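You operate a simulated robot arm through the tools that you are given. There is no shell and no other tool. Be economical: measure what you need, move in short steps, check, and stop when the job is done.

You are at the controls of a simulated two-armed robot. One attempt, no reset.

TASK
Pick up the plunger marked "316" from the side bench with one hand, pass it to the other hand and put it on the ledge before section b.

It is judged by the outcome, as a careful person would: the job done as asked, and still so three seconds after it is handed in. It fails if anything else is knocked over, pushed out of place, dropped, spilled or broken.

THE ROBOT
Two 7-joint arms with two-finger grippers on one trunk, on a base that drives. Base frame: it is fixed to the floor where the robot stands at the start and does not move with it; the origin is under the middle of the robot, x ahead of it, y to its left, z up; the surface under the hand at the start is at about z = 860. Readings come in mm, degrees, newtons and seconds.
The left shoulder is at the start at [78, 151, 988], the right one opposite. With the tool pointing down near the work surface each hand reaches from about 220 to 780 mm from the robot's upright axis, wherever it stands, measured 20 degrees to its own side. Places, roughly: ledge before section B (85x22 cm) [-1620, -4560, 900]. Payload 2.54 kg a hand.
Tool frame (each hand has its own): the origin (TCP) lies between the finger pads and is the grasp point; the fingertips stand 30 mm ahead of it; z points along the fingers, y is the line along which they close. Largest opening 116 mm; the body of the gripper starts 95 mm behind the TCP.
Orientation is that of the tool frame in the base frame, as a unit quaternion [x, y, z, w]. With the fingers straight down and closing along the base's y, the tool's x points along the base's -x, its y along +y and its z along -z.

THE INTERFACE
- The arms move only by the tool servo_tool. It takes "left_moves", "right_moves" or both (then of equal length, played together; a hand with none holds still); each is one flat list of numbers, 7 for each row, row after row: the shift along the tool's x, y, z in units of 100 mm (1.0 is 100 mm), then the turn, a rotation vector about the tool's x, y, z in units of 90 degrees (1.0 is 90 degrees), then the gripper command, from -1 (shut) to 1 (fully open), values between in proportion. In form: [x, y, z, ax, ay, az, grip, x, y, z, ax, ay, az, grip, ...]. A call has 1 to 20 rows; each row is the pose to reach, as a shift and turn from the pose commanded when the call began, along the tool's axes at that moment. A call with a number of a shift or a turn outside -1 to 1 is refused whole. Each row takes 0.2 s and may step no farther than 50 mm and 8.6 degrees from the row before; otherwise, or with a gripper value out of range, the whole call is refused. Where a pose cannot be reached the arm comes as near as it can. A force on the tool above 40 N (or 10 N above the force at the start of the call, whichever is more), or a blocked arm, ends the call early, and 0.2 s more pass. The fingers move at their own pace (about 72 mm/s each) and stop on an object; they squeeze with about 41 N. The grip force told is the motor's: it shows also when the fingers shut on nothing. Time passes only in rows, and 0.2 s behind the last, so rows that repeat a pose let the fingers close. The reply holds the time, the measured pose of the TCP, the force on the tool along the base axes, the opening and the grip force, in the units named above and with some noise, with the torque about the TCP (base axes, N m) and any sound that the robot's microphone picked up, and new pictures: "show" is both (left out), scene, wrist or none (wrist: the cameras of the hands that moved).
- Cameras (640 x 400 px; columns grow to the right, rows downward): "scene" is now at [152.5, -39, 1144.1]; the picture's right is [-0.43, -0.90, 0.00], its down [-0.19, 0.09, -0.98] and it looks along [0.88, -0.42, -0.21] (base axes); focal length 214 px, centre (320, 200). "left" rides on the left gripper at [69, 15, -122] in its tool frame; the picture's right is [-0.21, 0.98, 0.00], its down [-0.83, -0.18, -0.53] and it looks along [-0.52, -0.11, 0.85] (tool axes); focal length 251 px, centre (320, 200). "right" rides on the right gripper at [69, -15, -122] in its tool frame; the picture's right is [0.21, 0.98, 0.00], its down [-0.83, 0.18, -0.53] and it looks along [-0.52, 0.11, 0.85] (tool axes); focal length 251 px, centre (320, 200). There is no depth. A picture from a camera that has moved, and an enlarged one, comes with that camera's place and axes in the base frame and with its lens.
- slide_trunk(by): slides the trunk up (or, below 0, down) by that many mm; the arms and the scene camera ride with it, the base frame stays. It gives what a move gives, with no picture.
- drive_base(legs): drives the robot by 1 to 6 legs, each [ahead, left, turn to the left] in mm, mm and degrees, along the robot's own axes; the way and the turn of a leg run together, so that a leg with both is an arc; at most 1500 mm and 180 degrees a leg. The arms and the cameras ride along, it lands a little off, and it stops where it bumps. It gives what a move gives, and a new picture of the scene camera.
- aim_head(pan, tilt): turns the head with the scene camera to pan (to the left, within 80 degrees either way) and tilt (down, from -29 to 69), counted from straight ahead of the robot. It gives what a move gives, and a new picture of the scene camera.
- close_up(camera, box): a new picture of the part [left, top, right, bottom] of that camera's present view, enlarged. No time passes.
- close_job(): hands the job in; it is judged then, once.

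Work in short steps. Places have to be worked out from the pictures, the camera data and where the tool is seen: move nearer, look again, correct. Check each grasp and each placing, and mend what went wrong. You have 120 turns and 260 pictures in all, those below and enlarged ones among them. Open the grippers and draw the arms clear of the work before you hand the job in, unless the task says otherwise; then end with one line.

The tools are called after "Emit:" as name(argument=value, ...) on one line, values as JSON. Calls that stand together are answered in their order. servo_tool: Moves the arms, as the interface text tells. Its arguments: {"type":"object","properties":{"left_moves":{"type":"array","items":{"type":"number"}},"right_moves":{"type":"array","items":{"type":"number"}},"show":{"type":"string","enum":["both","scene","wrist","none"]}},"required":[]} The other tools are called the same way: slide_trunk (by) slides the trunk up or down; drive_base (legs) drives the base; aim_head (pan, tilt) turns the head that bears the scene camera; close_up (camera, box) takes an enlarged picture of a part of a camera's view; close_job () hands the job in.

At the start:

```text
time: 0.0
left_ee_pos: [407.5, 17.4, 1141.0]
left_tcp_rot: [0.0, 1.0, -0.001, 0.0]
left_contact_force: [0.7, 0.1, -0.5]
left_wrist_torque: [0.01, 0.01, -0.01]
left_opening: 116.0
left_gripper_force: 0.0
right_ee_pos: [363.7, -316.6, 1138.5]
right_tcp_rot: [0.0, 1.0, -0.001, 0.0]
right_contact_force: [-0.2, 1.0, 0.0]
right_wrist_torque: [-0.02, -0.02, -0.04]
right_opening: 116.1
right_gripper_force: 0.1
trunk travel left (down, up): [-225.0, 64.0]
robot x, y, heading: [0.9, -1.7, -0.1]
head pan, tilt: [-25.2, 12.2]
```

scene: 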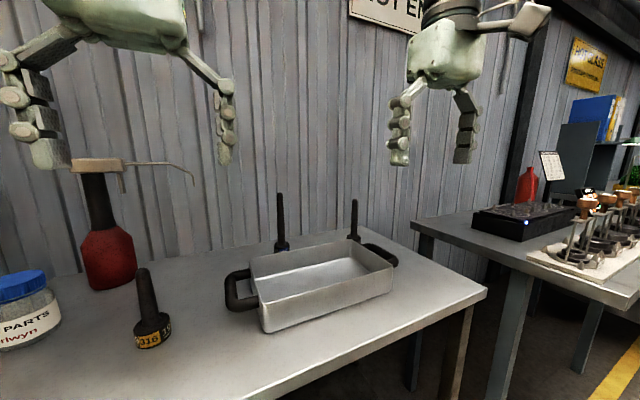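
right: 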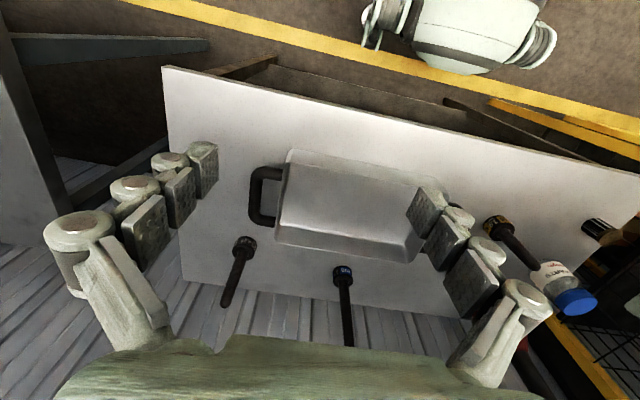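
left: 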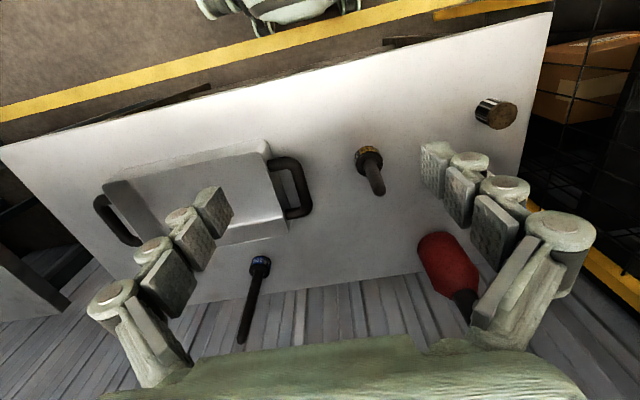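

The plunger with an orange label at scene (150,320) looks like "316"; there are two others behind the pan. I enlarge them to check the labels.

Emit:
close_up(camera="scene", box=[110, 255, 200, 360])

Emit:
close_up(camera="left", box=[330, 80, 540, 210])

Emit:
aim_head(pan=30, tilt=30)

```text
3.81 times, centred on (155, 308) of scene
camera zoom: at [152.5, -39.0, 1144.1], right [-0.43, -0.9, 0.0], down [-0.19, 0.09, -0.98], along [0.88, -0.42, -0.21], focal length 817 px, centre (949, -210)
```

zoom: 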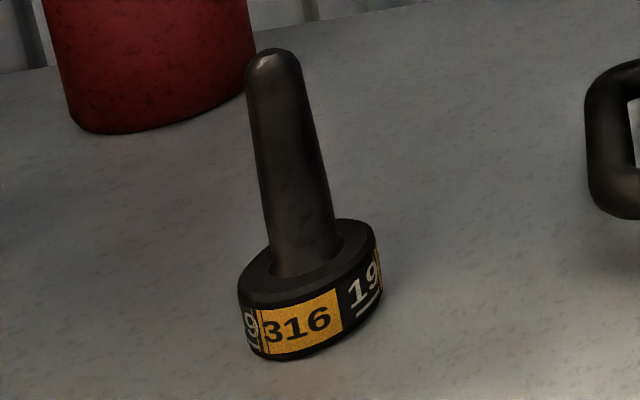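

```text
3.05 times, centred on (435, 145) of left
camera zoom: at [337.4, 32.3, 1263.3], right [0.21, 0.98, 0.0], down [0.83, -0.18, 0.53], along [0.52, -0.12, -0.85], focal length 766 px, centre (-30, 368)
```

zoom: 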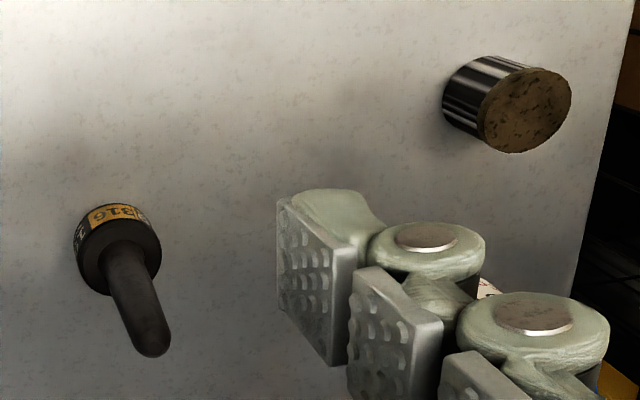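

```text
time: 1.2
left_ee_pos: [408.0, 17.6, 1140.8]
left_tcp_rot: [0.0, 1.0, -0.001, 0.0]
left_contact_force: [-0.1, -0.1, 0.6]
left_wrist_torque: [-0.01, 0.02, 0.01]
left_opening: 116.0
left_gripper_force: 0.1
right_ee_pos: [363.3, -317.8, 1138.3]
right_tcp_rot: [0.0, 1.0, 0.0, 0.0]
right_contact_force: [-0.3, 0.3, -0.3]
right_wrist_torque: [0.01, 0.02, -0.01]
right_opening: 116.5
right_gripper_force: 0.0
trunk travel left (down, up): [-225.0, 64.0]
robot x, y, heading: [2.4, -2.1, 0.2]
head pan, tilt: [30.0, 30.0]
camera scene: at [146.5, 46.0, 1115.4], right [0.5, -0.87, 0.0], down [-0.43, -0.25, -0.87], along [0.75, 0.43, -0.5], focal length 214 px, centre (320, 200)
```

scene: 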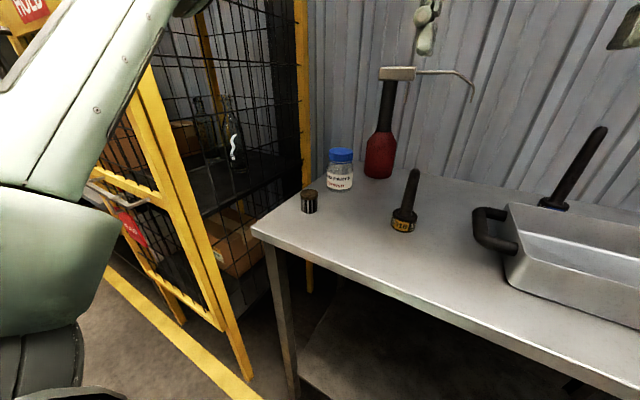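

The orange-labelled plunger is 316; I put it at about [530, 76], base at z 860, rod top about 973. Plan: left hand takes the rod low, tilted from the front; right hand later takes the top from above. I tilt and bring the left hand to a pre-grasp.

Emit:
servo_tool(left_moves=[0, 0.08, 0.11, 0, -0.08, 0, 0.3, 0, 0.16, 0.22, 0, -0.16, 0, 0.3, 0, 0.24, 0.34, 0, -0.24, 0, 0.3, 0, 0.32, 0.46, 0, -0.32, 0, 0.3, 0, 0.4, 0.57, 0, -0.4, 0, 0.3, 0, 0.48, 0.68, 0, -0.48, 0, 0.3, 0, 0.58, 0.8, 0, -0.5556, 0, 0.3, 0, 0.58, 0.8, 0, -0.5556, 0, 0.3])

```text
time: 3.2
left_ee_pos: [431.4, 81.0, 1084.7]
left_tcp_rot: [-0.058, 0.912, -0.021, 0.404]
left_contact_force: [0.1, -0.2, 0.1]
left_wrist_torque: [0.01, -0.02, -0.01]
left_opening: 75.6
left_gripper_force: 0.1
right_ee_pos: [362.6, -316.6, 1139.0]
right_tcp_rot: [0.0, 1.0, 0.0, 0.0]
right_contact_force: [-0.2, -0.4, 0.1]
right_wrist_torque: [-0.03, -0.03, 0.02]
right_opening: 115.9
right_gripper_force: 0.1
trunk travel left (down, up): [-225.0, 64.0]
robot x, y, heading: [-2.3, -2.7, 0.3]
head pan, tilt: [30.0, 30.0]
stopped in row 8 (left hand): the arm was blocked; the commanded pose is now the measured one
camera scene: at [146.0, 46.2, 1114.6], right [0.5, -0.86, 0.0], down [-0.44, -0.26, -0.86], along [0.74, 0.43, -0.51], focal length 214 px, centre (320, 200)
camera left: at [293.6, 85.5, 1114.0], right [0.06, 1.0, 0.07], down [0.17, -0.08, 0.98], along [0.98, -0.04, -0.18], focal length 251 px, centre (320, 200)
```

scene: 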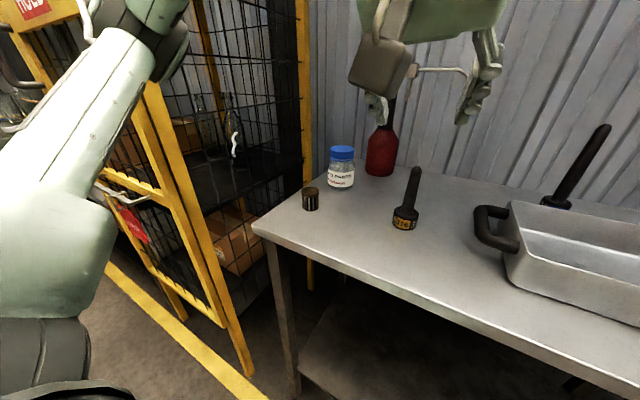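
left: 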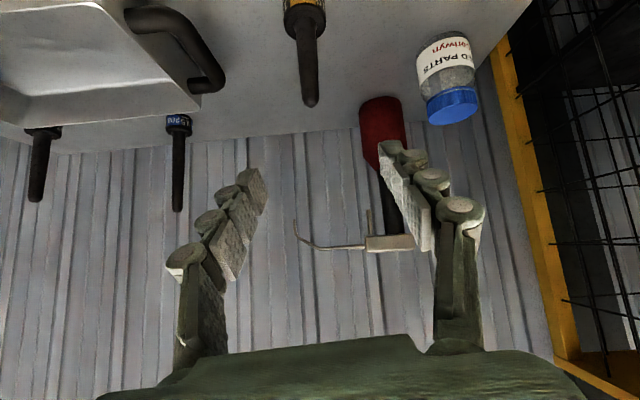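

The wrist stopped just short of the tilt, probably a joint limit so near the body. I back the base 180 mm so that the arm can stretch more, then level the wrist.

Emit:
drive_base(legs=[[-180, 0, 0]])

Emit:
servo_tool(left_moves=[0, 0, 0.3, 0.0, 0, 0.0, 0.3, 0, 0, 0.6, 0.0, 0, 0.0, 0.3, 0, 0, 0.6, 0.004, -0.012, 0.039, 0.3, 0, 0, 0.6, 0.007, -0.025, 0.078, 0.3])

```text
time: 4.8
left_ee_pos: [248.8, 81.7, 1084.4]
left_tcp_rot: [-0.059, 0.912, -0.022, 0.404]
left_contact_force: [0.0, 0.5, -0.1]
left_wrist_torque: [0.01, -0.02, 0.03]
left_opening: 75.6
left_gripper_force: 0.2
right_ee_pos: [180.9, -315.3, 1138.8]
right_tcp_rot: [-0.001, 1.0, -0.001, 0.001]
right_contact_force: [-0.3, -0.7, -0.6]
right_wrist_torque: [-0.02, -0.01, 0.01]
right_opening: 115.9
right_gripper_force: 0.0
trunk travel left (down, up): [-225.0, 64.0]
robot x, y, heading: [-178.3, 1.1, 0.3]
head pan, tilt: [30.0, 30.0]
camera scene: at [-36.1, 46.1, 1115.5], right [0.5, -0.87, 0.0], down [-0.43, -0.25, -0.87], along [0.75, 0.43, -0.5], focal length 214 px, centre (320, 200)
```

scene: 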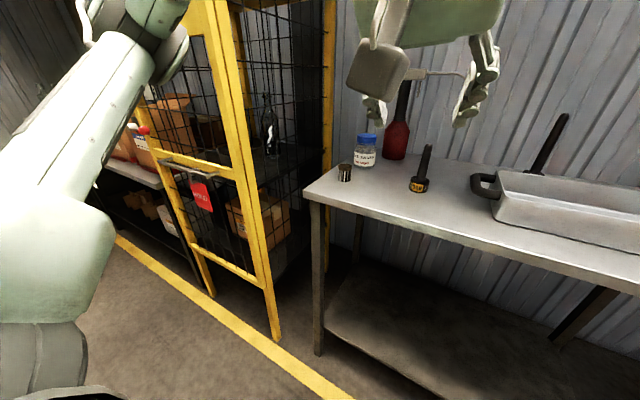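

```text
time: 5.8
left_ee_pos: [293.5, 81.6, 1044.2]
left_tcp_rot: [0.0, 0.906, -0.001, 0.423]
left_contact_force: [0.9, -0.4, -0.5]
left_wrist_torque: [0.02, 0.01, 0.0]
left_opening: 75.2
left_gripper_force: 0.0
right_ee_pos: [181.4, -316.1, 1138.8]
right_tcp_rot: [-0.001, 1.0, 0.0, 0.0]
right_contact_force: [-0.5, 0.7, 0.2]
right_wrist_torque: [0.03, -0.02, 0.01]
right_opening: 116.1
right_gripper_force: 0.0
trunk travel left (down, up): [-225.0, 64.0]
robot x, y, heading: [-182.9, -0.5, -0.2]
head pan, tilt: [30.0, 30.0]
camera scene: at [-35.5, 46.1, 1115.3], right [0.5, -0.87, 0.0], down [-0.43, -0.25, -0.87], along [0.75, 0.43, -0.5], focal length 214 px, centre (320, 200)
camera left: at [155.4, 96.9, 1069.2], right [0.14, 0.98, 0.16], down [0.12, -0.18, 0.98], along [0.98, -0.11, -0.14], focal length 251 px, centre (320, 200)
```

scene: 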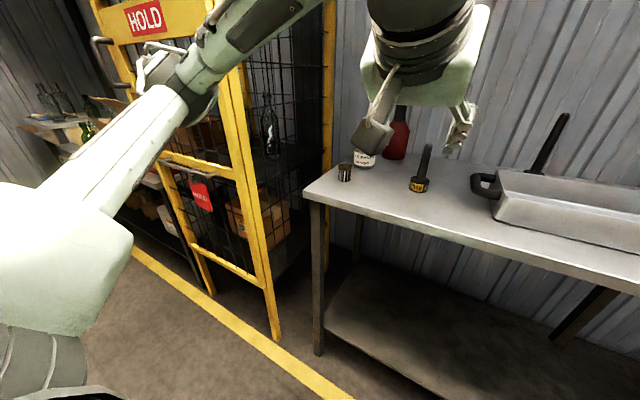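
left: 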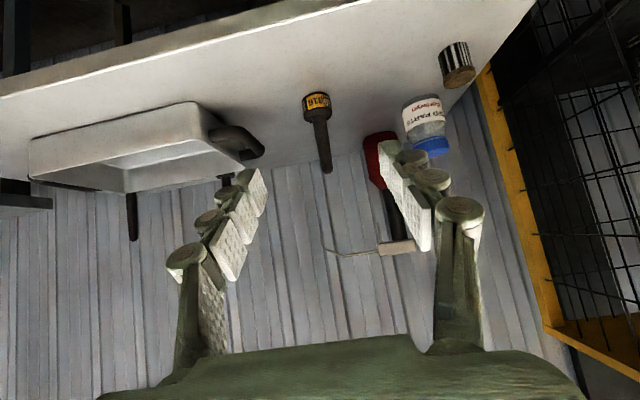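

The wrist is now level at 40° below horizontal. Sighting again gives the rod at about [527, 77], top z 972; I go in along the tool axis to a point some 130 mm short of it.

Emit:
servo_tool(left_moves=[-0.16, -0.015, 0.4, 0, 0, 0, 0.3, -0.32, -0.03, 0.8, 0, 0, 0, 0.3, -0.48, -0.046, 1.0, 0, 0, 0, 0.3, -0.48, -0.046, 1.0, 0, 0, 0, 0.3])

```text
time: 6.8
left_ee_pos: [403.7, 77.9, 1018.0]
left_tcp_rot: [-0.001, 0.906, -0.001, 0.423]
left_contact_force: [0.0, 0.3, 0.4]
left_wrist_torque: [-0.01, 0.0, -0.02]
left_opening: 75.2
left_gripper_force: 0.1
right_ee_pos: [180.7, -316.0, 1138.5]
right_tcp_rot: [0.0, 1.0, 0.0, 0.0]
right_contact_force: [0.3, 0.6, 0.1]
right_wrist_torque: [0.03, 0.0, 0.0]
right_opening: 116.1
right_gripper_force: 0.0
trunk travel left (down, up): [-225.0, 64.0]
robot x, y, heading: [-180.2, -1.3, 0.1]
head pan, tilt: [30.0, 30.0]
camera scene: at [-35.6, 46.1, 1115.4], right [0.5, -0.87, 0.0], down [-0.43, -0.25, -0.87], along [0.75, 0.43, -0.5], focal length 214 px, centre (320, 200)
camera left: at [265.3, 91.9, 1042.1], right [0.14, 0.98, 0.16], down [0.12, -0.18, 0.98], along [0.98, -0.11, -0.14], focal length 251 px, centre (320, 200)
```

scene: 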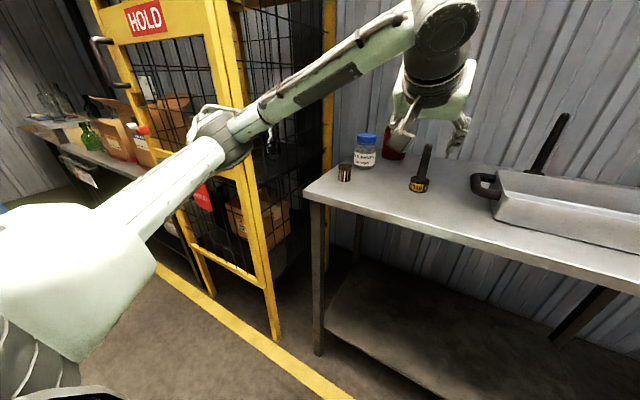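
left: 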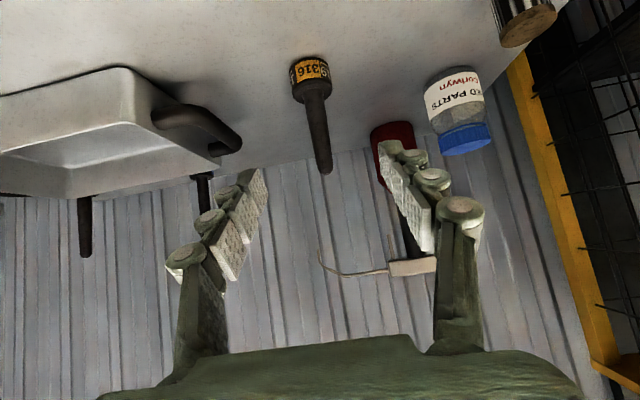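

Rod sits centred between the fingers in sideways sense; collar front edge at x≈499, collar top ≈888. I go 95 mm on along the fingers and look again.

Emit:
servo_tool(left_moves=[0.02, -0.01, 0.4, 0, 0, 0, 0.3, 0.04, -0.02, 0.8, 0, 0, 0, 0.3, 0.04, -0.02, 0.98, 0, 0, 0, 0.3, 0.04, -0.02, 0.98, 0, 0, 0, 0.3])

Emit:
close_up(camera="scene", box=[360, 100, 520, 200])

```text
time: 7.8
left_ee_pos: [474.0, 76.6, 951.4]
left_tcp_rot: [-0.001, 0.906, -0.001, 0.423]
left_contact_force: [-0.1, 0.2, -0.2]
left_wrist_torque: [0.01, 0.0, 0.01]
left_opening: 75.4
left_gripper_force: 0.0
right_ee_pos: [180.7, -316.2, 1137.2]
right_tcp_rot: [-0.001, 1.0, 0.0, 0.0]
right_contact_force: [0.1, 0.5, 0.2]
right_wrist_torque: [0.01, 0.0, 0.06]
right_opening: 116.0
right_gripper_force: 0.1
trunk travel left (down, up): [-225.0, 64.0]
robot x, y, heading: [-184.5, 0.1, -0.1]
head pan, tilt: [30.0, 30.0]
camera scene: at [-35.6, 46.1, 1115.4], right [0.5, -0.87, 0.0], down [-0.43, -0.25, -0.87], along [0.75, 0.43, -0.5], focal length 214 px, centre (320, 200)
camera left: at [336.5, 90.5, 975.4], right [0.14, 0.98, 0.16], down [0.12, -0.18, 0.98], along [0.98, -0.11, -0.14], focal length 251 px, centre (320, 200)
```

scene: 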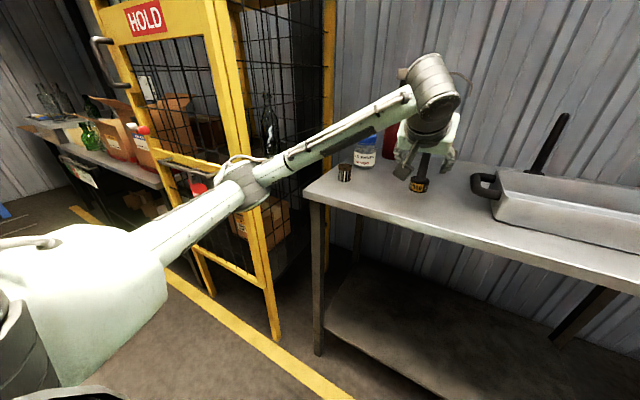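
left: 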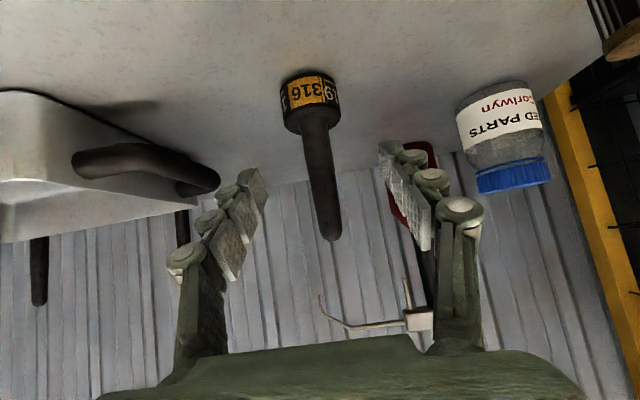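

```text
4.00 times, centred on (440, 150) of scene
camera zoom: at [-35.6, 46.1, 1115.4], right [0.5, -0.87, 0.0], down [-0.43, -0.25, -0.87], along [0.75, 0.43, -0.5], focal length 858 px, centre (-160, 400)
```

zoom: 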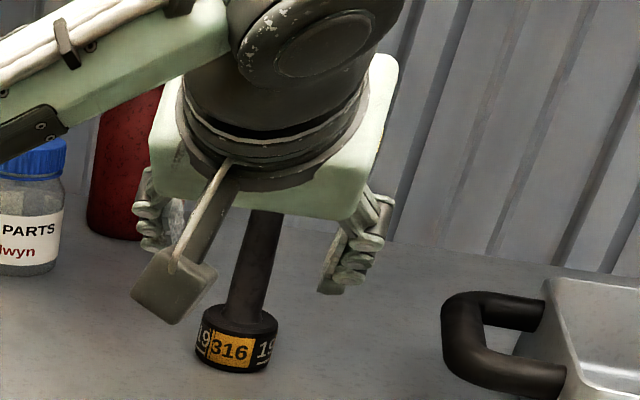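

Rod stands between the fingers, at about [523, 75]. I advance the last 51 mm, still open.

Emit:
servo_tool(left_moves=[-0.01, -0.01, 0.25, 0, 0, 0, 0.3, -0.02, -0.016, 0.51, 0, 0, 0, 0.3, -0.02, -0.016, 0.51, 0, 0, 0, 0.3])

Emit:
close_up(camera="scene", box=[360, 100, 520, 200])

```text
time: 8.6
left_ee_pos: [513.9, 73.5, 919.3]
left_tcp_rot: [-0.002, 0.907, -0.001, 0.422]
left_contact_force: [0.0, -0.4, 0.2]
left_wrist_torque: [0.02, 0.03, -0.02]
left_opening: 75.5
left_gripper_force: 0.0
right_ee_pos: [181.3, -316.3, 1139.4]
right_tcp_rot: [-0.001, 1.0, 0.0, 0.0]
right_contact_force: [-0.3, 0.3, 0.0]
right_wrist_torque: [0.02, -0.04, -0.01]
right_opening: 116.0
right_gripper_force: 0.0
trunk travel left (down, up): [-225.0, 64.0]
robot x, y, heading: [-183.3, 0.2, 0.0]
head pan, tilt: [30.0, 30.0]
camera scene: at [-35.6, 46.1, 1115.4], right [0.5, -0.87, 0.0], down [-0.43, -0.25, -0.87], along [0.75, 0.43, -0.5], focal length 214 px, centre (320, 200)
camera left: at [375.2, 88.1, 945.0], right [0.14, 0.98, 0.16], down [0.12, -0.18, 0.98], along [0.98, -0.11, -0.14], focal length 251 px, centre (320, 200)
```

scene: 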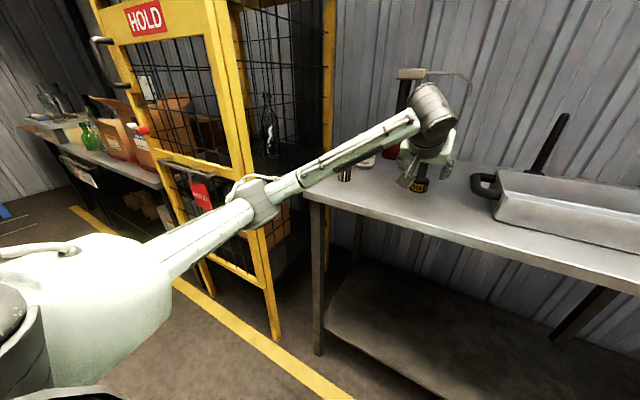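
left: 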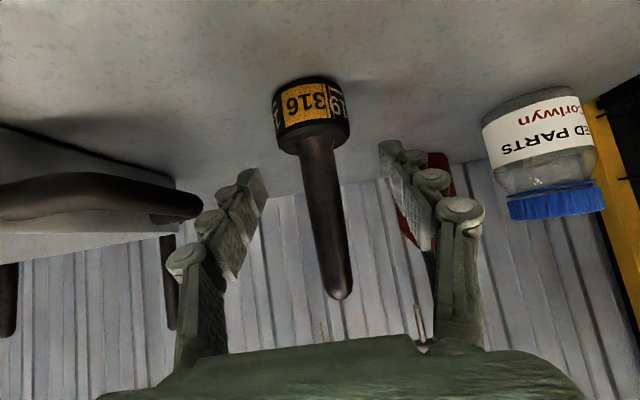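

```text
4.00 times, centred on (440, 150) of scene
camera zoom: at [-35.6, 46.1, 1115.4], right [0.5, -0.87, 0.0], down [-0.43, -0.25, -0.87], along [0.75, 0.43, -0.5], focal length 858 px, centre (-160, 400)
```

zoom: 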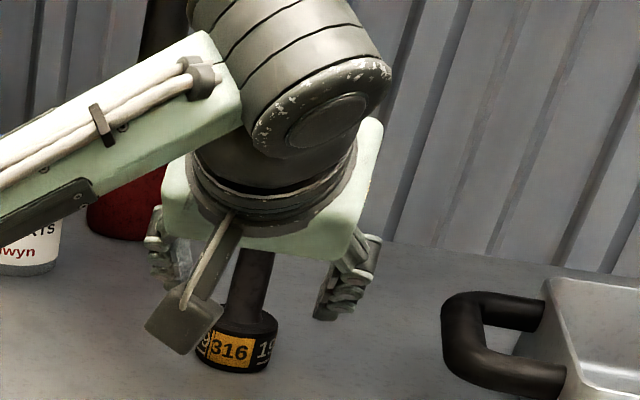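

The rod passes through the picture at (322,182), right where the grasp point projects (320,182). I close the fingers.

Emit:
servo_tool(left_moves=[0, 0, 0, 0, 0, 0, 0, 0, 0, 0, 0, 0, 0, -0.4, 0, 0, 0, 0, 0, 0, -0.8, 0, 0, 0, 0, 0, 0, -1, 0, 0, 0, 0, 0, 0, -1])

Emit:
close_up(camera="scene", box=[360, 100, 520, 200])

```text
time: 9.8
left_ee_pos: [514.1, 73.6, 920.9]
left_tcp_rot: [-0.002, 0.906, 0.0, 0.423]
left_contact_force: [0.1, 0.2, -0.9]
left_wrist_torque: [0.07, -0.01, 0.06]
left_opening: 17.5
left_gripper_force: 41.8
right_ee_pos: [181.5, -316.1, 1139.0]
right_tcp_rot: [-0.001, 1.0, 0.0, 0.0]
right_contact_force: [0.3, -0.1, 0.0]
right_wrist_torque: [-0.02, 0.01, -0.01]
right_opening: 116.0
right_gripper_force: 0.0
trunk travel left (down, up): [-225.0, 64.0]
robot x, y, heading: [-183.0, 1.6, 0.1]
head pan, tilt: [30.0, 30.0]
camera scene: at [-35.5, 46.1, 1115.3], right [0.5, -0.87, 0.0], down [-0.43, -0.25, -0.87], along [0.75, 0.43, -0.5], focal length 214 px, centre (320, 200)
camera left: at [375.0, 88.2, 945.1], right [0.14, 0.98, 0.16], down [0.12, -0.18, 0.98], along [0.98, -0.11, -0.14], focal length 251 px, centre (320, 200)
```

scene: 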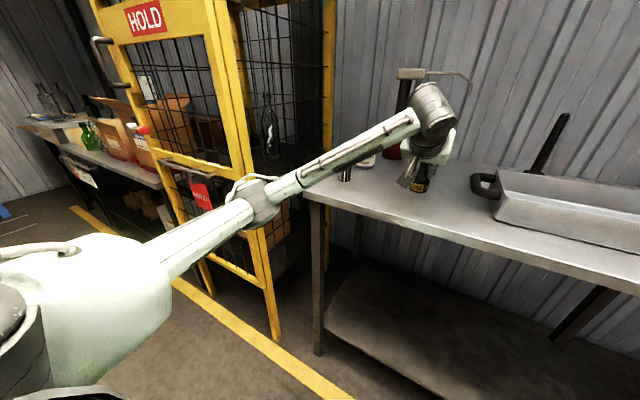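
left: 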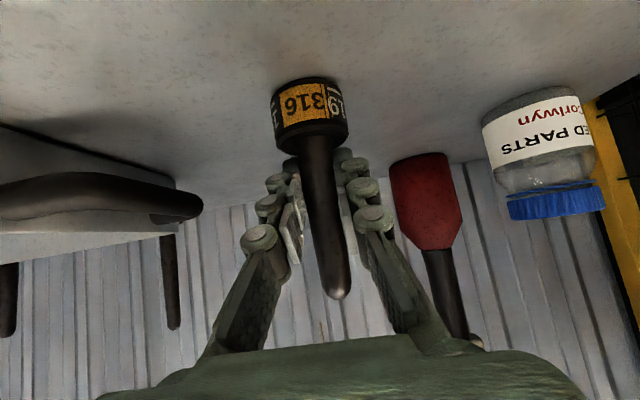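

```text
4.00 times, centred on (440, 150) of scene
camera zoom: at [-35.5, 46.1, 1115.3], right [0.5, -0.87, 0.0], down [-0.43, -0.25, -0.87], along [0.75, 0.43, -0.5], focal length 858 px, centre (-160, 400)
```

zoom: 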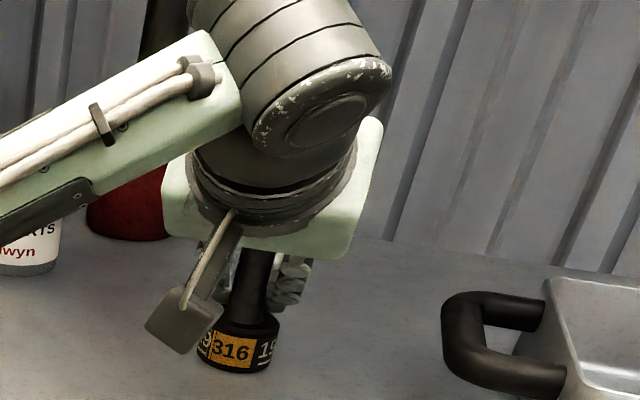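

The left hand holds the rod (17.5 mm, 42 N). I lift straight up 100 mm.

Emit:
servo_tool(left_moves=[-0.19, 0, -0.16, 0, 0, 0, -1, -0.38, 0, -0.32, 0, 0, 0, -1, -0.58, 0, -0.48, 0, 0, 0, -1, -0.766, 0, -0.643, 0, 0, 0, -1, -0.766, 0, -0.643, 0, 0, 0, -1])

```text
time: 11.0
left_ee_pos: [514.2, 74.7, 1018.1]
left_tcp_rot: [-0.001, 0.906, -0.001, 0.423]
left_contact_force: [0.1, 0.2, -4.4]
left_wrist_torque: [-0.01, 0.01, 0.06]
left_opening: 17.7
left_gripper_force: 40.5
right_ee_pos: [182.2, -316.9, 1137.6]
right_tcp_rot: [-0.001, 1.0, 0.0, -0.001]
right_contact_force: [-0.5, 0.7, -0.6]
right_wrist_torque: [-0.02, 0.06, 0.02]
right_opening: 115.9
right_gripper_force: 0.0
trunk travel left (down, up): [-225.0, 64.0]
robot x, y, heading: [-180.9, -1.3, 0.1]
head pan, tilt: [30.0, 30.0]
camera scene: at [-35.2, 46.1, 1115.3], right [0.5, -0.87, 0.0], down [-0.43, -0.25, -0.87], along [0.75, 0.43, -0.5], focal length 214 px, centre (320, 200)
camera left: at [375.1, 88.8, 1043.4], right [0.14, 0.98, 0.16], down [0.12, -0.18, 0.98], along [0.98, -0.11, -0.14], focal length 251 px, centre (320, 200)
```

scene: 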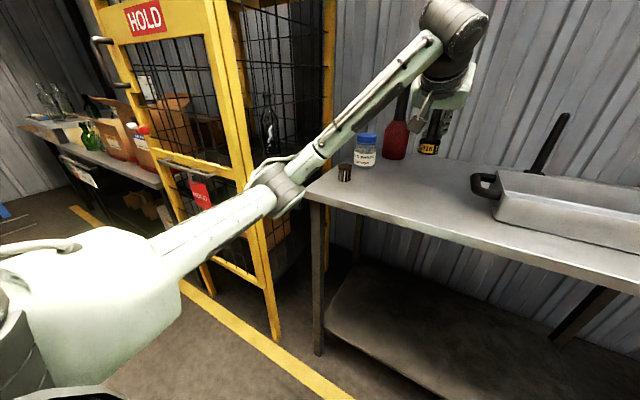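
left: 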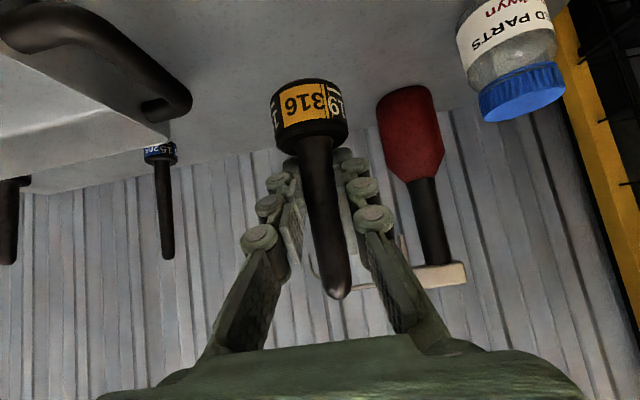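

Lifted cleanly, collar hanging upright. I back the base 250 mm away from the bench so the hand-over happens in the open.

Emit:
drive_base(legs=[[-250, 0, 0]])

Emit:
aim_head(pan=0, tilt=15)

```text
time: 12.8
left_ee_pos: [259.4, 72.1, 1018.5]
left_tcp_rot: [0.0, 0.906, -0.002, 0.423]
left_contact_force: [-0.3, 0.2, -1.8]
left_wrist_torque: [0.0, -0.01, 0.01]
left_opening: 17.5
left_gripper_force: 41.5
right_ee_pos: [-72.4, -317.6, 1138.9]
right_tcp_rot: [0.001, 1.0, 0.0, 0.0]
right_contact_force: [0.2, -0.4, 0.4]
right_wrist_torque: [0.03, -0.02, 0.03]
right_opening: 116.2
right_gripper_force: 0.1
trunk travel left (down, up): [-225.0, 64.0]
robot x, y, heading: [-437.3, 3.1, -0.0]
head pan, tilt: [30.0, 30.0]
camera scene: at [-289.1, 45.7, 1115.4], right [0.5, -0.87, 0.0], down [-0.43, -0.25, -0.87], along [0.75, 0.43, -0.5], focal length 214 px, centre (320, 200)
```

scene: 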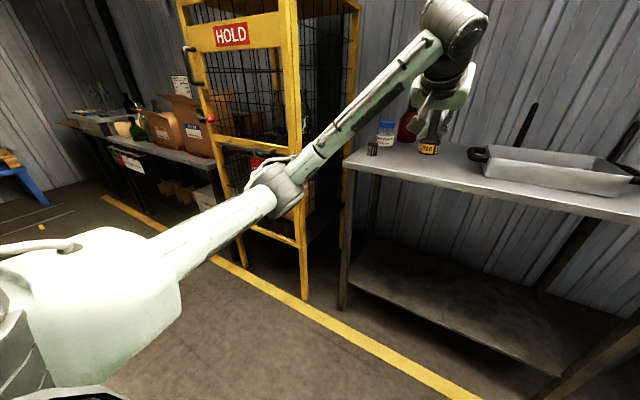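

```text
time: 13.8
left_ee_pos: [260.2, 72.7, 1019.6]
left_tcp_rot: [0.0, 0.906, -0.002, 0.422]
left_contact_force: [0.7, 0.1, -3.2]
left_wrist_torque: [-0.03, 0.04, 0.02]
left_opening: 17.5
left_gripper_force: 41.2
right_ee_pos: [-72.0, -316.9, 1136.7]
right_tcp_rot: [0.001, 1.0, 0.0, -0.001]
right_contact_force: [0.2, 0.6, 0.5]
right_wrist_torque: [-0.02, 0.03, 0.02]
right_opening: 116.0
right_gripper_force: 0.0
trunk travel left (down, up): [-225.0, 64.0]
robot x, y, heading: [-437.5, -1.5, -0.1]
head pan, tilt: [0.0, 15.0]
camera scene: at [-273.7, 0.6, 1139.4], right [0.0, -1.0, 0.0], down [-0.26, 0.0, -0.97], along [0.97, 0.0, -0.26], focal length 214 px, centre (320, 200)
```

scene: 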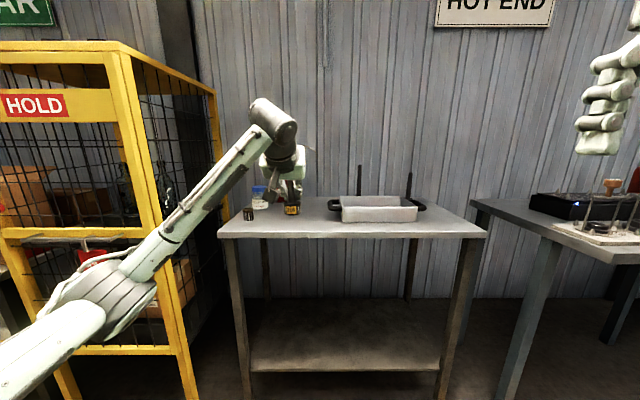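

The way is clear. I draw the left hand in and yaw it 40° inward (rod stays upright), leaving its wrist on the left side so the right arm has room above the rod.

Emit:
servo_tool(left_moves=[0.1, -0.07, -0.16, 0.057, 0, 0.048, -1, 0.2, -0.14, -0.32, 0.113, 0, 0.095, -1, 0.3, -0.21, -0.48, 0.17, 0, 0.143, -1, 0.4, -0.28, -0.64, 0.227, 0, 0.191, -1, 0.5, -0.35, -0.8, 0.283, 0, 0.238, -1, 0.6, -0.43, -1.0, 0.34, 0, 0.286, -1, 0.6, -0.43, -1.0, 0.34, 0, 0.286, -1])

```text
time: 15.3
left_ee_pos: [144.6, 28.0, 1035.4]
left_tcp_rot: [0.311, 0.851, -0.145, 0.397]
left_contact_force: [0.4, -0.3, -3.8]
left_wrist_torque: [0.05, 0.04, -0.01]
left_opening: 16.9
left_gripper_force: 40.8
right_ee_pos: [-73.4, -317.8, 1137.6]
right_tcp_rot: [0.001, 1.0, 0.0, 0.0]
right_contact_force: [-0.7, 0.0, 0.5]
right_wrist_torque: [0.0, 0.01, -0.02]
right_opening: 116.0
right_gripper_force: 0.1
trunk travel left (down, up): [-225.0, 64.0]
robot x, y, heading: [-434.6, 1.4, -0.1]
head pan, tilt: [0.0, 15.0]
camera scene: at [-273.7, 0.4, 1139.5], right [0.0, -1.0, 0.0], down [-0.26, 0.0, -0.97], along [0.97, 0.0, -0.26], focal length 214 px, centre (320, 200)
camera left: at [48.0, 128.3, 1060.8], right [0.73, 0.66, 0.16], down [-0.02, -0.22, 0.98], along [0.68, -0.72, -0.14], focal length 251 px, centre (320, 200)
```

scene: 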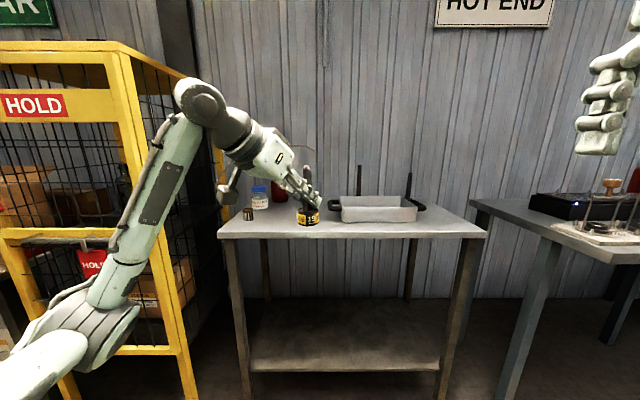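
left: 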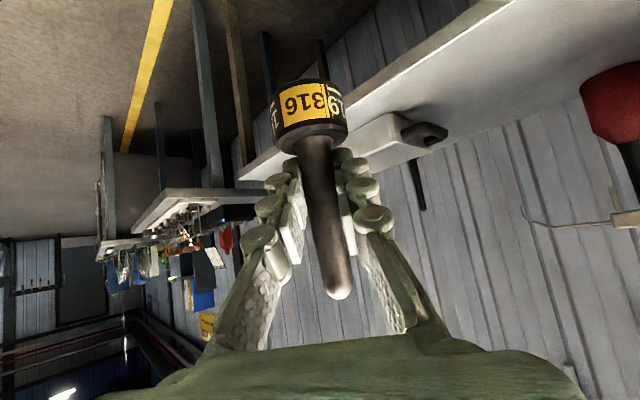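

Rod is upright with open space above. I enlarge the scene view to get the rod top's place relative to the left TCP.

Emit:
close_up(camera="scene", box=[240, 140, 368, 240])

```text
4.00 times, centred on (304, 190) of scene
camera zoom: at [-273.7, 0.4, 1139.5], right [0.0, -1.0, 0.0], down [-0.26, 0.0, -0.97], along [0.97, 0.0, -0.26], focal length 858 px, centre (384, 240)
```

zoom: 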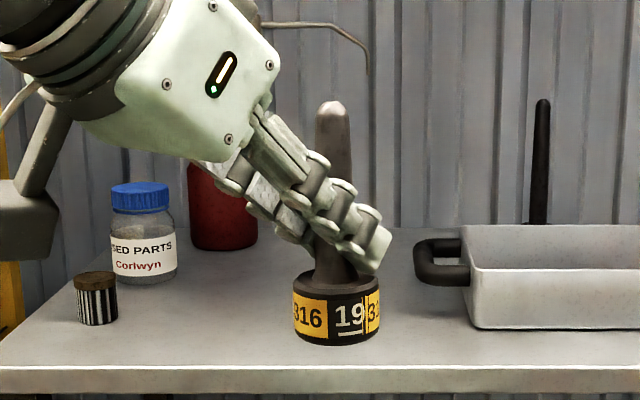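

Rod top is at about [150, 24.5, 1096]; collar bottom at TCP −58; left fingers reach up to about 1067 next to the rod. I raise the right hand and start moving it over.

Emit:
servo_tool(right_moves=[-0.2, 0.2, -0.2, 0, 0, 0, 0.2, -0.4, 0.4, -0.45, 0, 0, 0, 0.2, -0.6, 0.6, -0.55, 0, 0, 0, 0.2, -0.8, 0.8, -0.55, 0, 0, 0, 0.2, -1.0, 1.0, -0.55, 0, 0, 0, 0.2], show="none")

Emit:
servo_tool(right_moves=[-0.2, 0.2, 0, 0, 0, 0.08, 0.2, -0.4, 0.4, 0, 0, 0, 0.16, 0.2, -0.6, 0.6, 0, 0, 0, 0.24, 0.2, -0.8, 0.8, 0, 0, 0, 0.32, 0.2, -1.0, 0.9, 0, 0, 0, 0.4, 0.2, -1.0, 1.0, 0, 0, 0, 0.444, 0.2], show="scene")

```text
time: 16.6
left_ee_pos: [145.4, 28.8, 1035.5]
left_tcp_rot: [0.311, 0.852, -0.146, 0.396]
left_contact_force: [-0.2, -0.4, -3.3]
left_wrist_torque: [0.02, -0.03, 0.02]
left_opening: 17.3
left_gripper_force: 40.9
right_ee_pos: [23.1, -218.1, 1182.9]
right_tcp_rot: [0.002, 1.0, 0.001, 0.002]
right_contact_force: [0.5, -0.7, -0.8]
right_wrist_torque: [0.03, 0.01, -0.04]
right_opening: 69.5
right_gripper_force: 0.1
right hand out of reach, approached as far as the arm can: row 5
trunk travel left (down, up): [-225.0, 64.0]
robot x, y, heading: [-434.7, 1.4, -0.1]
head pan, tilt: [0.0, 15.0]
```

```text
time: 17.9
left_ee_pos: [144.0, 27.7, 1035.1]
left_tcp_rot: [0.31, 0.852, -0.145, 0.397]
left_contact_force: [-0.1, 1.0, -2.8]
left_wrist_torque: [0.01, 0.03, 0.02]
left_opening: 17.3
left_gripper_force: 41.3
right_ee_pos: [63.6, -178.1, 1132.4]
right_tcp_rot: [0.344, 0.939, 0.001, 0.001]
right_contact_force: [0.3, 0.6, -0.2]
right_wrist_torque: [0.0, -0.01, 0.0]
right_opening: 69.8
right_gripper_force: 0.1
right hand out of reach, approached as far as the arm can: row 1, 2, 3, 4, 5, 6
trunk travel left (down, up): [-225.0, 64.0]
robot x, y, heading: [-436.6, -1.9, 0.2]
head pan, tilt: [0.0, 15.0]
camera scene: at [-273.9, 0.5, 1139.5], right [0.0, -1.0, 0.0], down [-0.26, 0.0, -0.97], along [0.97, 0.0, -0.26], focal length 214 px, centre (320, 200)
```

scene: 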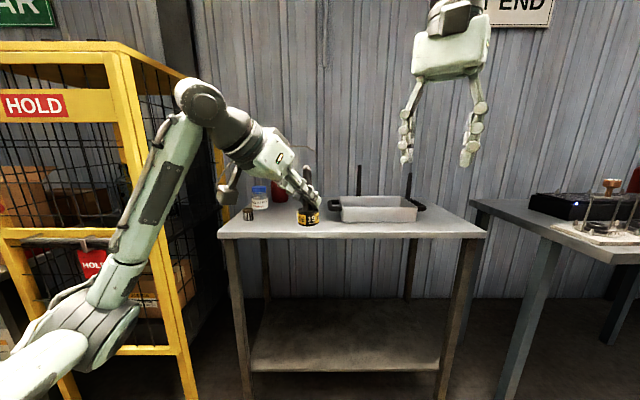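

The right arm is out of reach up here: the meeting point must be lower and closer. I lower the left hand by 150 mm and draw it 80 mm nearer.

Emit:
servo_tool(left_moves=[0.26, -0.086, 0.08, 0, 0, 0, -1, 0.52, -0.17, 0.16, 0, 0, 0, -1, 0.77, -0.257, 0.247, 0, 0, 0, -1, 0.77, -0.257, 0.247, 0, 0, 0, -1], show="none")

Emit:
servo_tool(left_moves=[0.26, -0.086, 0.08, 0, 0, 0, -1, 0.52, -0.17, 0.16, 0, 0, 0, -1, 0.77, -0.257, 0.247, 0, 0, 0, -1, 0.77, -0.257, 0.247, 0, 0, 0, -1], show="scene")

```text
time: 18.9
left_ee_pos: [104.3, 29.6, 961.3]
left_tcp_rot: [0.311, 0.851, -0.146, 0.397]
left_contact_force: [-0.4, 0.3, -4.4]
left_wrist_torque: [0.01, -0.02, 0.03]
left_opening: 17.3
left_gripper_force: 41.4
right_ee_pos: [63.3, -178.6, 1132.6]
right_tcp_rot: [0.342, 0.94, 0.002, 0.001]
right_contact_force: [0.0, 0.2, 0.0]
right_wrist_torque: [0.0, -0.01, -0.02]
right_opening: 69.3
right_gripper_force: 0.0
trunk travel left (down, up): [-225.0, 64.0]
robot x, y, heading: [-436.3, -3.9, -0.1]
head pan, tilt: [0.0, 15.0]
```

```text
time: 19.9
left_ee_pos: [63.9, 28.1, 888.0]
left_tcp_rot: [0.31, 0.852, -0.145, 0.396]
left_contact_force: [-0.7, -0.3, -3.9]
left_wrist_torque: [0.0, 0.03, 0.02]
left_opening: 17.3
left_gripper_force: 41.1
right_ee_pos: [63.7, -178.8, 1132.9]
right_tcp_rot: [0.343, 0.939, 0.001, 0.0]
right_contact_force: [0.8, -0.1, 0.5]
right_wrist_torque: [-0.04, -0.01, -0.01]
right_opening: 69.5
right_gripper_force: 0.1
trunk travel left (down, up): [-225.0, 64.0]
robot x, y, heading: [-438.0, -1.2, -0.3]
head pan, tilt: [0.0, 15.0]
camera scene: at [-273.8, 0.4, 1139.5], right [0.0, -1.0, 0.0], down [-0.26, 0.0, -0.97], along [0.97, 0.0, -0.26], focal length 214 px, centre (320, 200)
```

scene: 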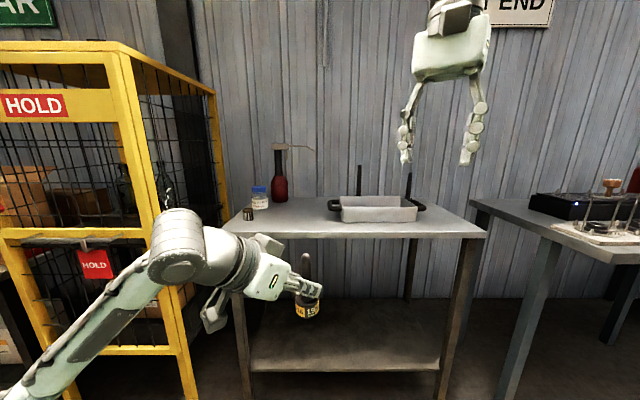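

Left is at [64, 28, 888], rod top about z 949. I lower the right hand a bit to check that it follows, aim the head lower.

Emit:
servo_tool(right_moves=[0, 0, 0.2, 0, 0, 0, 0.2, 0, 0, 0.4, 0, 0, 0, 0.2, 0, 0, 0.7, 0, 0, 0, 0.2, 0, 0, 0.7, 0, 0, 0, 0.2], show="none")

Emit:
aim_head(pan=0, tilt=30)

Emit:
close_up(camera="scene", box=[240, 150, 368, 250])

```text
time: 20.9
left_ee_pos: [64.4, 28.4, 886.7]
left_tcp_rot: [0.311, 0.851, -0.146, 0.397]
left_contact_force: [0.3, 0.4, -3.3]
left_wrist_torque: [0.01, 0.01, -0.01]
left_opening: 17.1
left_gripper_force: 40.7
right_ee_pos: [65.0, -180.7, 1060.8]
right_tcp_rot: [0.343, 0.939, 0.0, -0.001]
right_contact_force: [0.7, -0.5, -0.5]
right_wrist_torque: [-0.03, 0.0, -0.02]
right_opening: 69.8
right_gripper_force: 0.0
trunk travel left (down, up): [-225.0, 64.0]
robot x, y, heading: [-433.7, 0.6, -0.2]
head pan, tilt: [0.0, 15.0]
```

```text
time: 21.7
left_ee_pos: [64.6, 28.3, 887.4]
left_tcp_rot: [0.31, 0.851, -0.146, 0.397]
left_contact_force: [-0.4, 0.1, -2.8]
left_wrist_torque: [-0.01, 0.0, -0.03]
left_opening: 17.5
left_gripper_force: 41.3
right_ee_pos: [64.8, -180.2, 1061.8]
right_tcp_rot: [0.343, 0.939, 0.0, 0.0]
right_contact_force: [0.2, 0.6, 0.3]
right_wrist_torque: [0.01, -0.02, 0.0]
right_opening: 69.6
right_gripper_force: 0.1
trunk travel left (down, up): [-225.0, 64.0]
robot x, y, heading: [-434.0, 0.2, -0.1]
head pan, tilt: [0.0, 30.0]
camera scene: at [-276.8, 0.4, 1115.4], right [0.0, -1.0, 0.0], down [-0.5, 0.0, -0.87], along [0.87, 0.0, -0.5], focal length 214 px, centre (320, 200)
```

scene: 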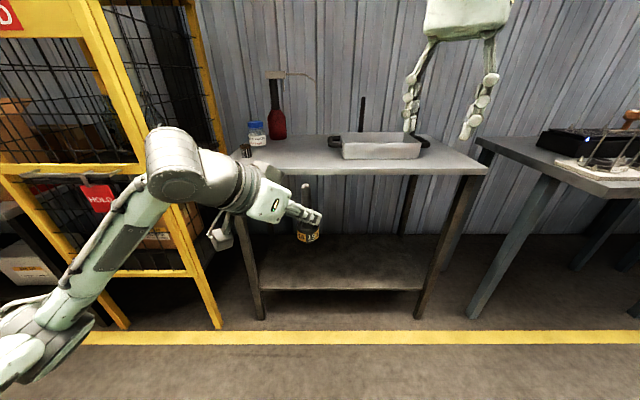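

```text
4.00 times, centred on (304, 200) of scene
camera zoom: at [-276.8, 0.4, 1115.4], right [0.0, -1.0, 0.0], down [-0.5, 0.0, -0.87], along [0.87, 0.0, -0.5], focal length 858 px, centre (384, 200)
```

zoom: 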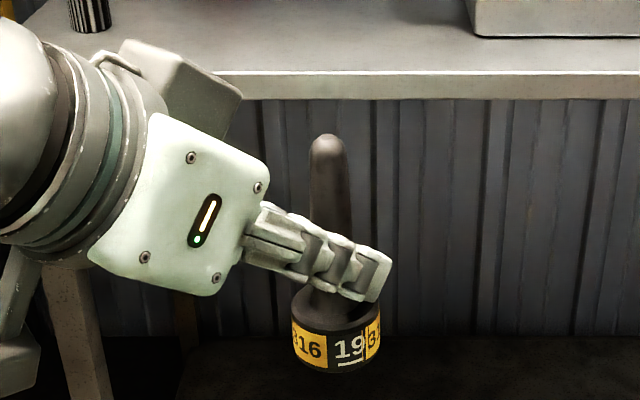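

Rod top confirmed at about [70, 25, 948]. I move the right hand sideways to stand above it, fingertips about 45 mm above the rod.

Emit:
servo_tool(right_moves=[0.2, 0.27, 0.06, 0, 0, 0, 0.2, 0.4, 0.54, 0.12, 0, 0, 0, 0.2, 0.61, 0.8, 0.18, 0, 0, 0, 0.2, 0.61, 0.8, 0.18, 0, 0, 0, 0.2], show="none")

Emit:
servo_tool(right_moves=[0.2, 0.27, 0.06, 0, 0, 0, 0.2, 0.4, 0.54, 0.12, 0, 0, 0, 0.2, 0.61, 0.8, 0.18, 0, 0, 0, 0.2, 0.61, 0.8, 0.18, 0, 0, 0, 0.2])

Emit:
close_up(camera="scene", box=[240, 100, 400, 225])

```text
time: 22.7
left_ee_pos: [63.9, 27.1, 888.8]
left_tcp_rot: [0.31, 0.852, -0.145, 0.397]
left_contact_force: [0.0, 1.4, -3.0]
left_wrist_torque: [0.04, 0.05, -0.02]
left_opening: 17.4
left_gripper_force: 41.4
right_ee_pos: [54.0, -115.9, 1043.3]
right_tcp_rot: [0.343, 0.94, -0.001, -0.001]
right_contact_force: [0.7, -0.2, 0.1]
right_wrist_torque: [-0.01, -0.01, 0.0]
right_opening: 69.7
right_gripper_force: 0.0
right hand out of reach, approached as far as the arm can: row 2, 3, 4
trunk travel left (down, up): [-225.0, 64.0]
robot x, y, heading: [-434.1, 0.8, -0.2]
head pan, tilt: [0.0, 30.0]
```

```text
time: 23.7
left_ee_pos: [64.5, 28.9, 887.4]
left_tcp_rot: [0.311, 0.852, -0.146, 0.397]
left_contact_force: [0.4, -1.0, -4.0]
left_wrist_torque: [0.0, 0.04, 0.01]
left_opening: 17.4
left_gripper_force: 41.7
right_ee_pos: [36.4, -109.2, 1043.7]
right_tcp_rot: [0.343, 0.939, 0.0, 0.001]
right_contact_force: [0.2, -0.4, 0.1]
right_wrist_torque: [-0.01, 0.01, -0.02]
right_opening: 69.9
right_gripper_force: 0.0
right hand out of reach, approached as far as the arm can: row 1, 2, 3, 4
trunk travel left (down, up): [-225.0, 64.0]
robot x, y, heading: [-434.7, 3.9, -0.3]
head pan, tilt: [0.0, 30.0]
camera scene: at [-276.8, 0.5, 1115.3], right [0.0, -1.0, 0.0], down [-0.5, 0.0, -0.87], along [0.87, 0.0, -0.5], focal length 214 px, centre (320, 200)
camera right: at [-25.2, -76.7, 1164.5], right [0.46, 0.89, 0.0], down [0.75, -0.39, 0.53], along [0.47, -0.25, -0.85], focal length 251 px, centre (320, 200)
```

scene: 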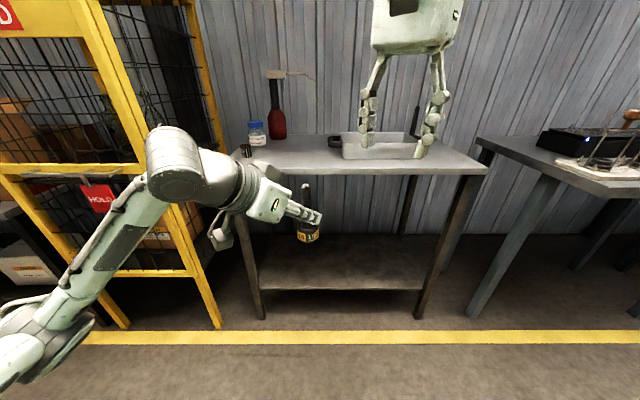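
right: 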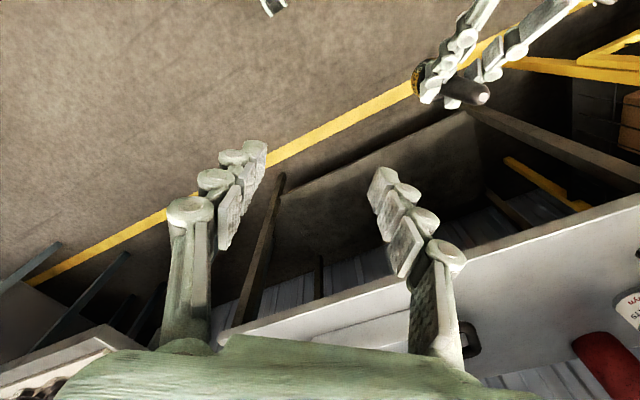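

```text
3.20 times, centred on (320, 162) of scene
camera zoom: at [-276.8, 0.5, 1115.3], right [0.0, -1.0, 0.0], down [-0.5, 0.0, -0.87], along [0.87, 0.0, -0.5], focal length 686 px, centre (320, 320)
```

zoom: 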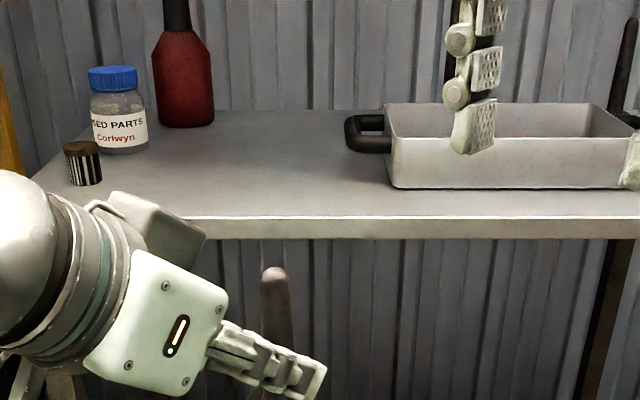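

The right arm's limit is in reaching inward with this yaw. I shift the meeting point to its side: right hand to y≈−150 up high, left hand 170 mm to the right and 40 nearer.

Emit:
servo_tool(right_moves=[-0.13, -0.15, 0, 0, 0, 0, 0.2, -0.257, -0.306, 0, 0, 0, 0, 0.2, -0.257, -0.306, 0, 0, 0, 0, 0.2], show="none")

Emit:
servo_tool(left_moves=[-0.08, -0.26, 0.1, 0, 0, 0, -1, -0.17, -0.52, 0.2, 0, 0, 0, -1, -0.252, -0.78, 0.3, 0, 0, 0, -1, -0.252, -0.78, 0.3, 0, 0, 0, -1], show="scene")

```text
time: 24.5
left_ee_pos: [64.1, 27.7, 888.2]
left_tcp_rot: [0.311, 0.851, -0.145, 0.397]
left_contact_force: [0.4, 0.5, -3.3]
left_wrist_torque: [0.01, 0.0, -0.04]
left_opening: 17.5
left_gripper_force: 40.7
right_ee_pos: [38.3, -147.4, 1042.5]
right_tcp_rot: [0.342, 0.94, 0.0, 0.0]
right_contact_force: [0.7, -0.5, -0.8]
right_wrist_torque: [0.0, 0.01, -0.03]
right_opening: 69.6
right_gripper_force: 0.0
trunk travel left (down, up): [-225.0, 64.0]
robot x, y, heading: [-433.6, 0.7, -0.0]
head pan, tilt: [0.0, 30.0]
```

```text
time: 25.5
left_ee_pos: [43.1, -55.7, 884.9]
left_tcp_rot: [0.31, 0.852, -0.145, 0.397]
left_contact_force: [-0.4, 0.6, -2.8]
left_wrist_torque: [0.01, 0.0, 0.0]
left_opening: 17.3
left_gripper_force: 41.7
right_ee_pos: [37.9, -148.6, 1043.3]
right_tcp_rot: [0.343, 0.939, 0.0, 0.001]
right_contact_force: [0.7, 0.3, -0.2]
right_wrist_torque: [0.0, -0.01, 0.03]
right_opening: 69.5
right_gripper_force: 0.1
trunk travel left (down, up): [-225.0, 64.0]
robot x, y, heading: [-434.7, 0.8, 0.1]
head pan, tilt: [0.0, 30.0]
camera scene: at [-276.8, 0.5, 1115.3], right [0.0, -1.0, 0.0], down [-0.5, 0.0, -0.87], along [0.87, 0.0, -0.5], focal length 214 px, centre (320, 200)
```

scene: 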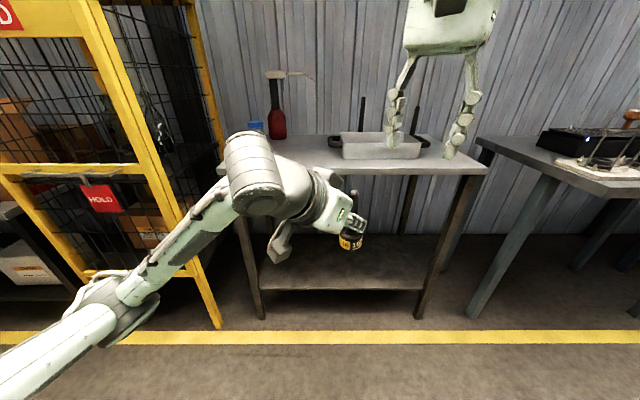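

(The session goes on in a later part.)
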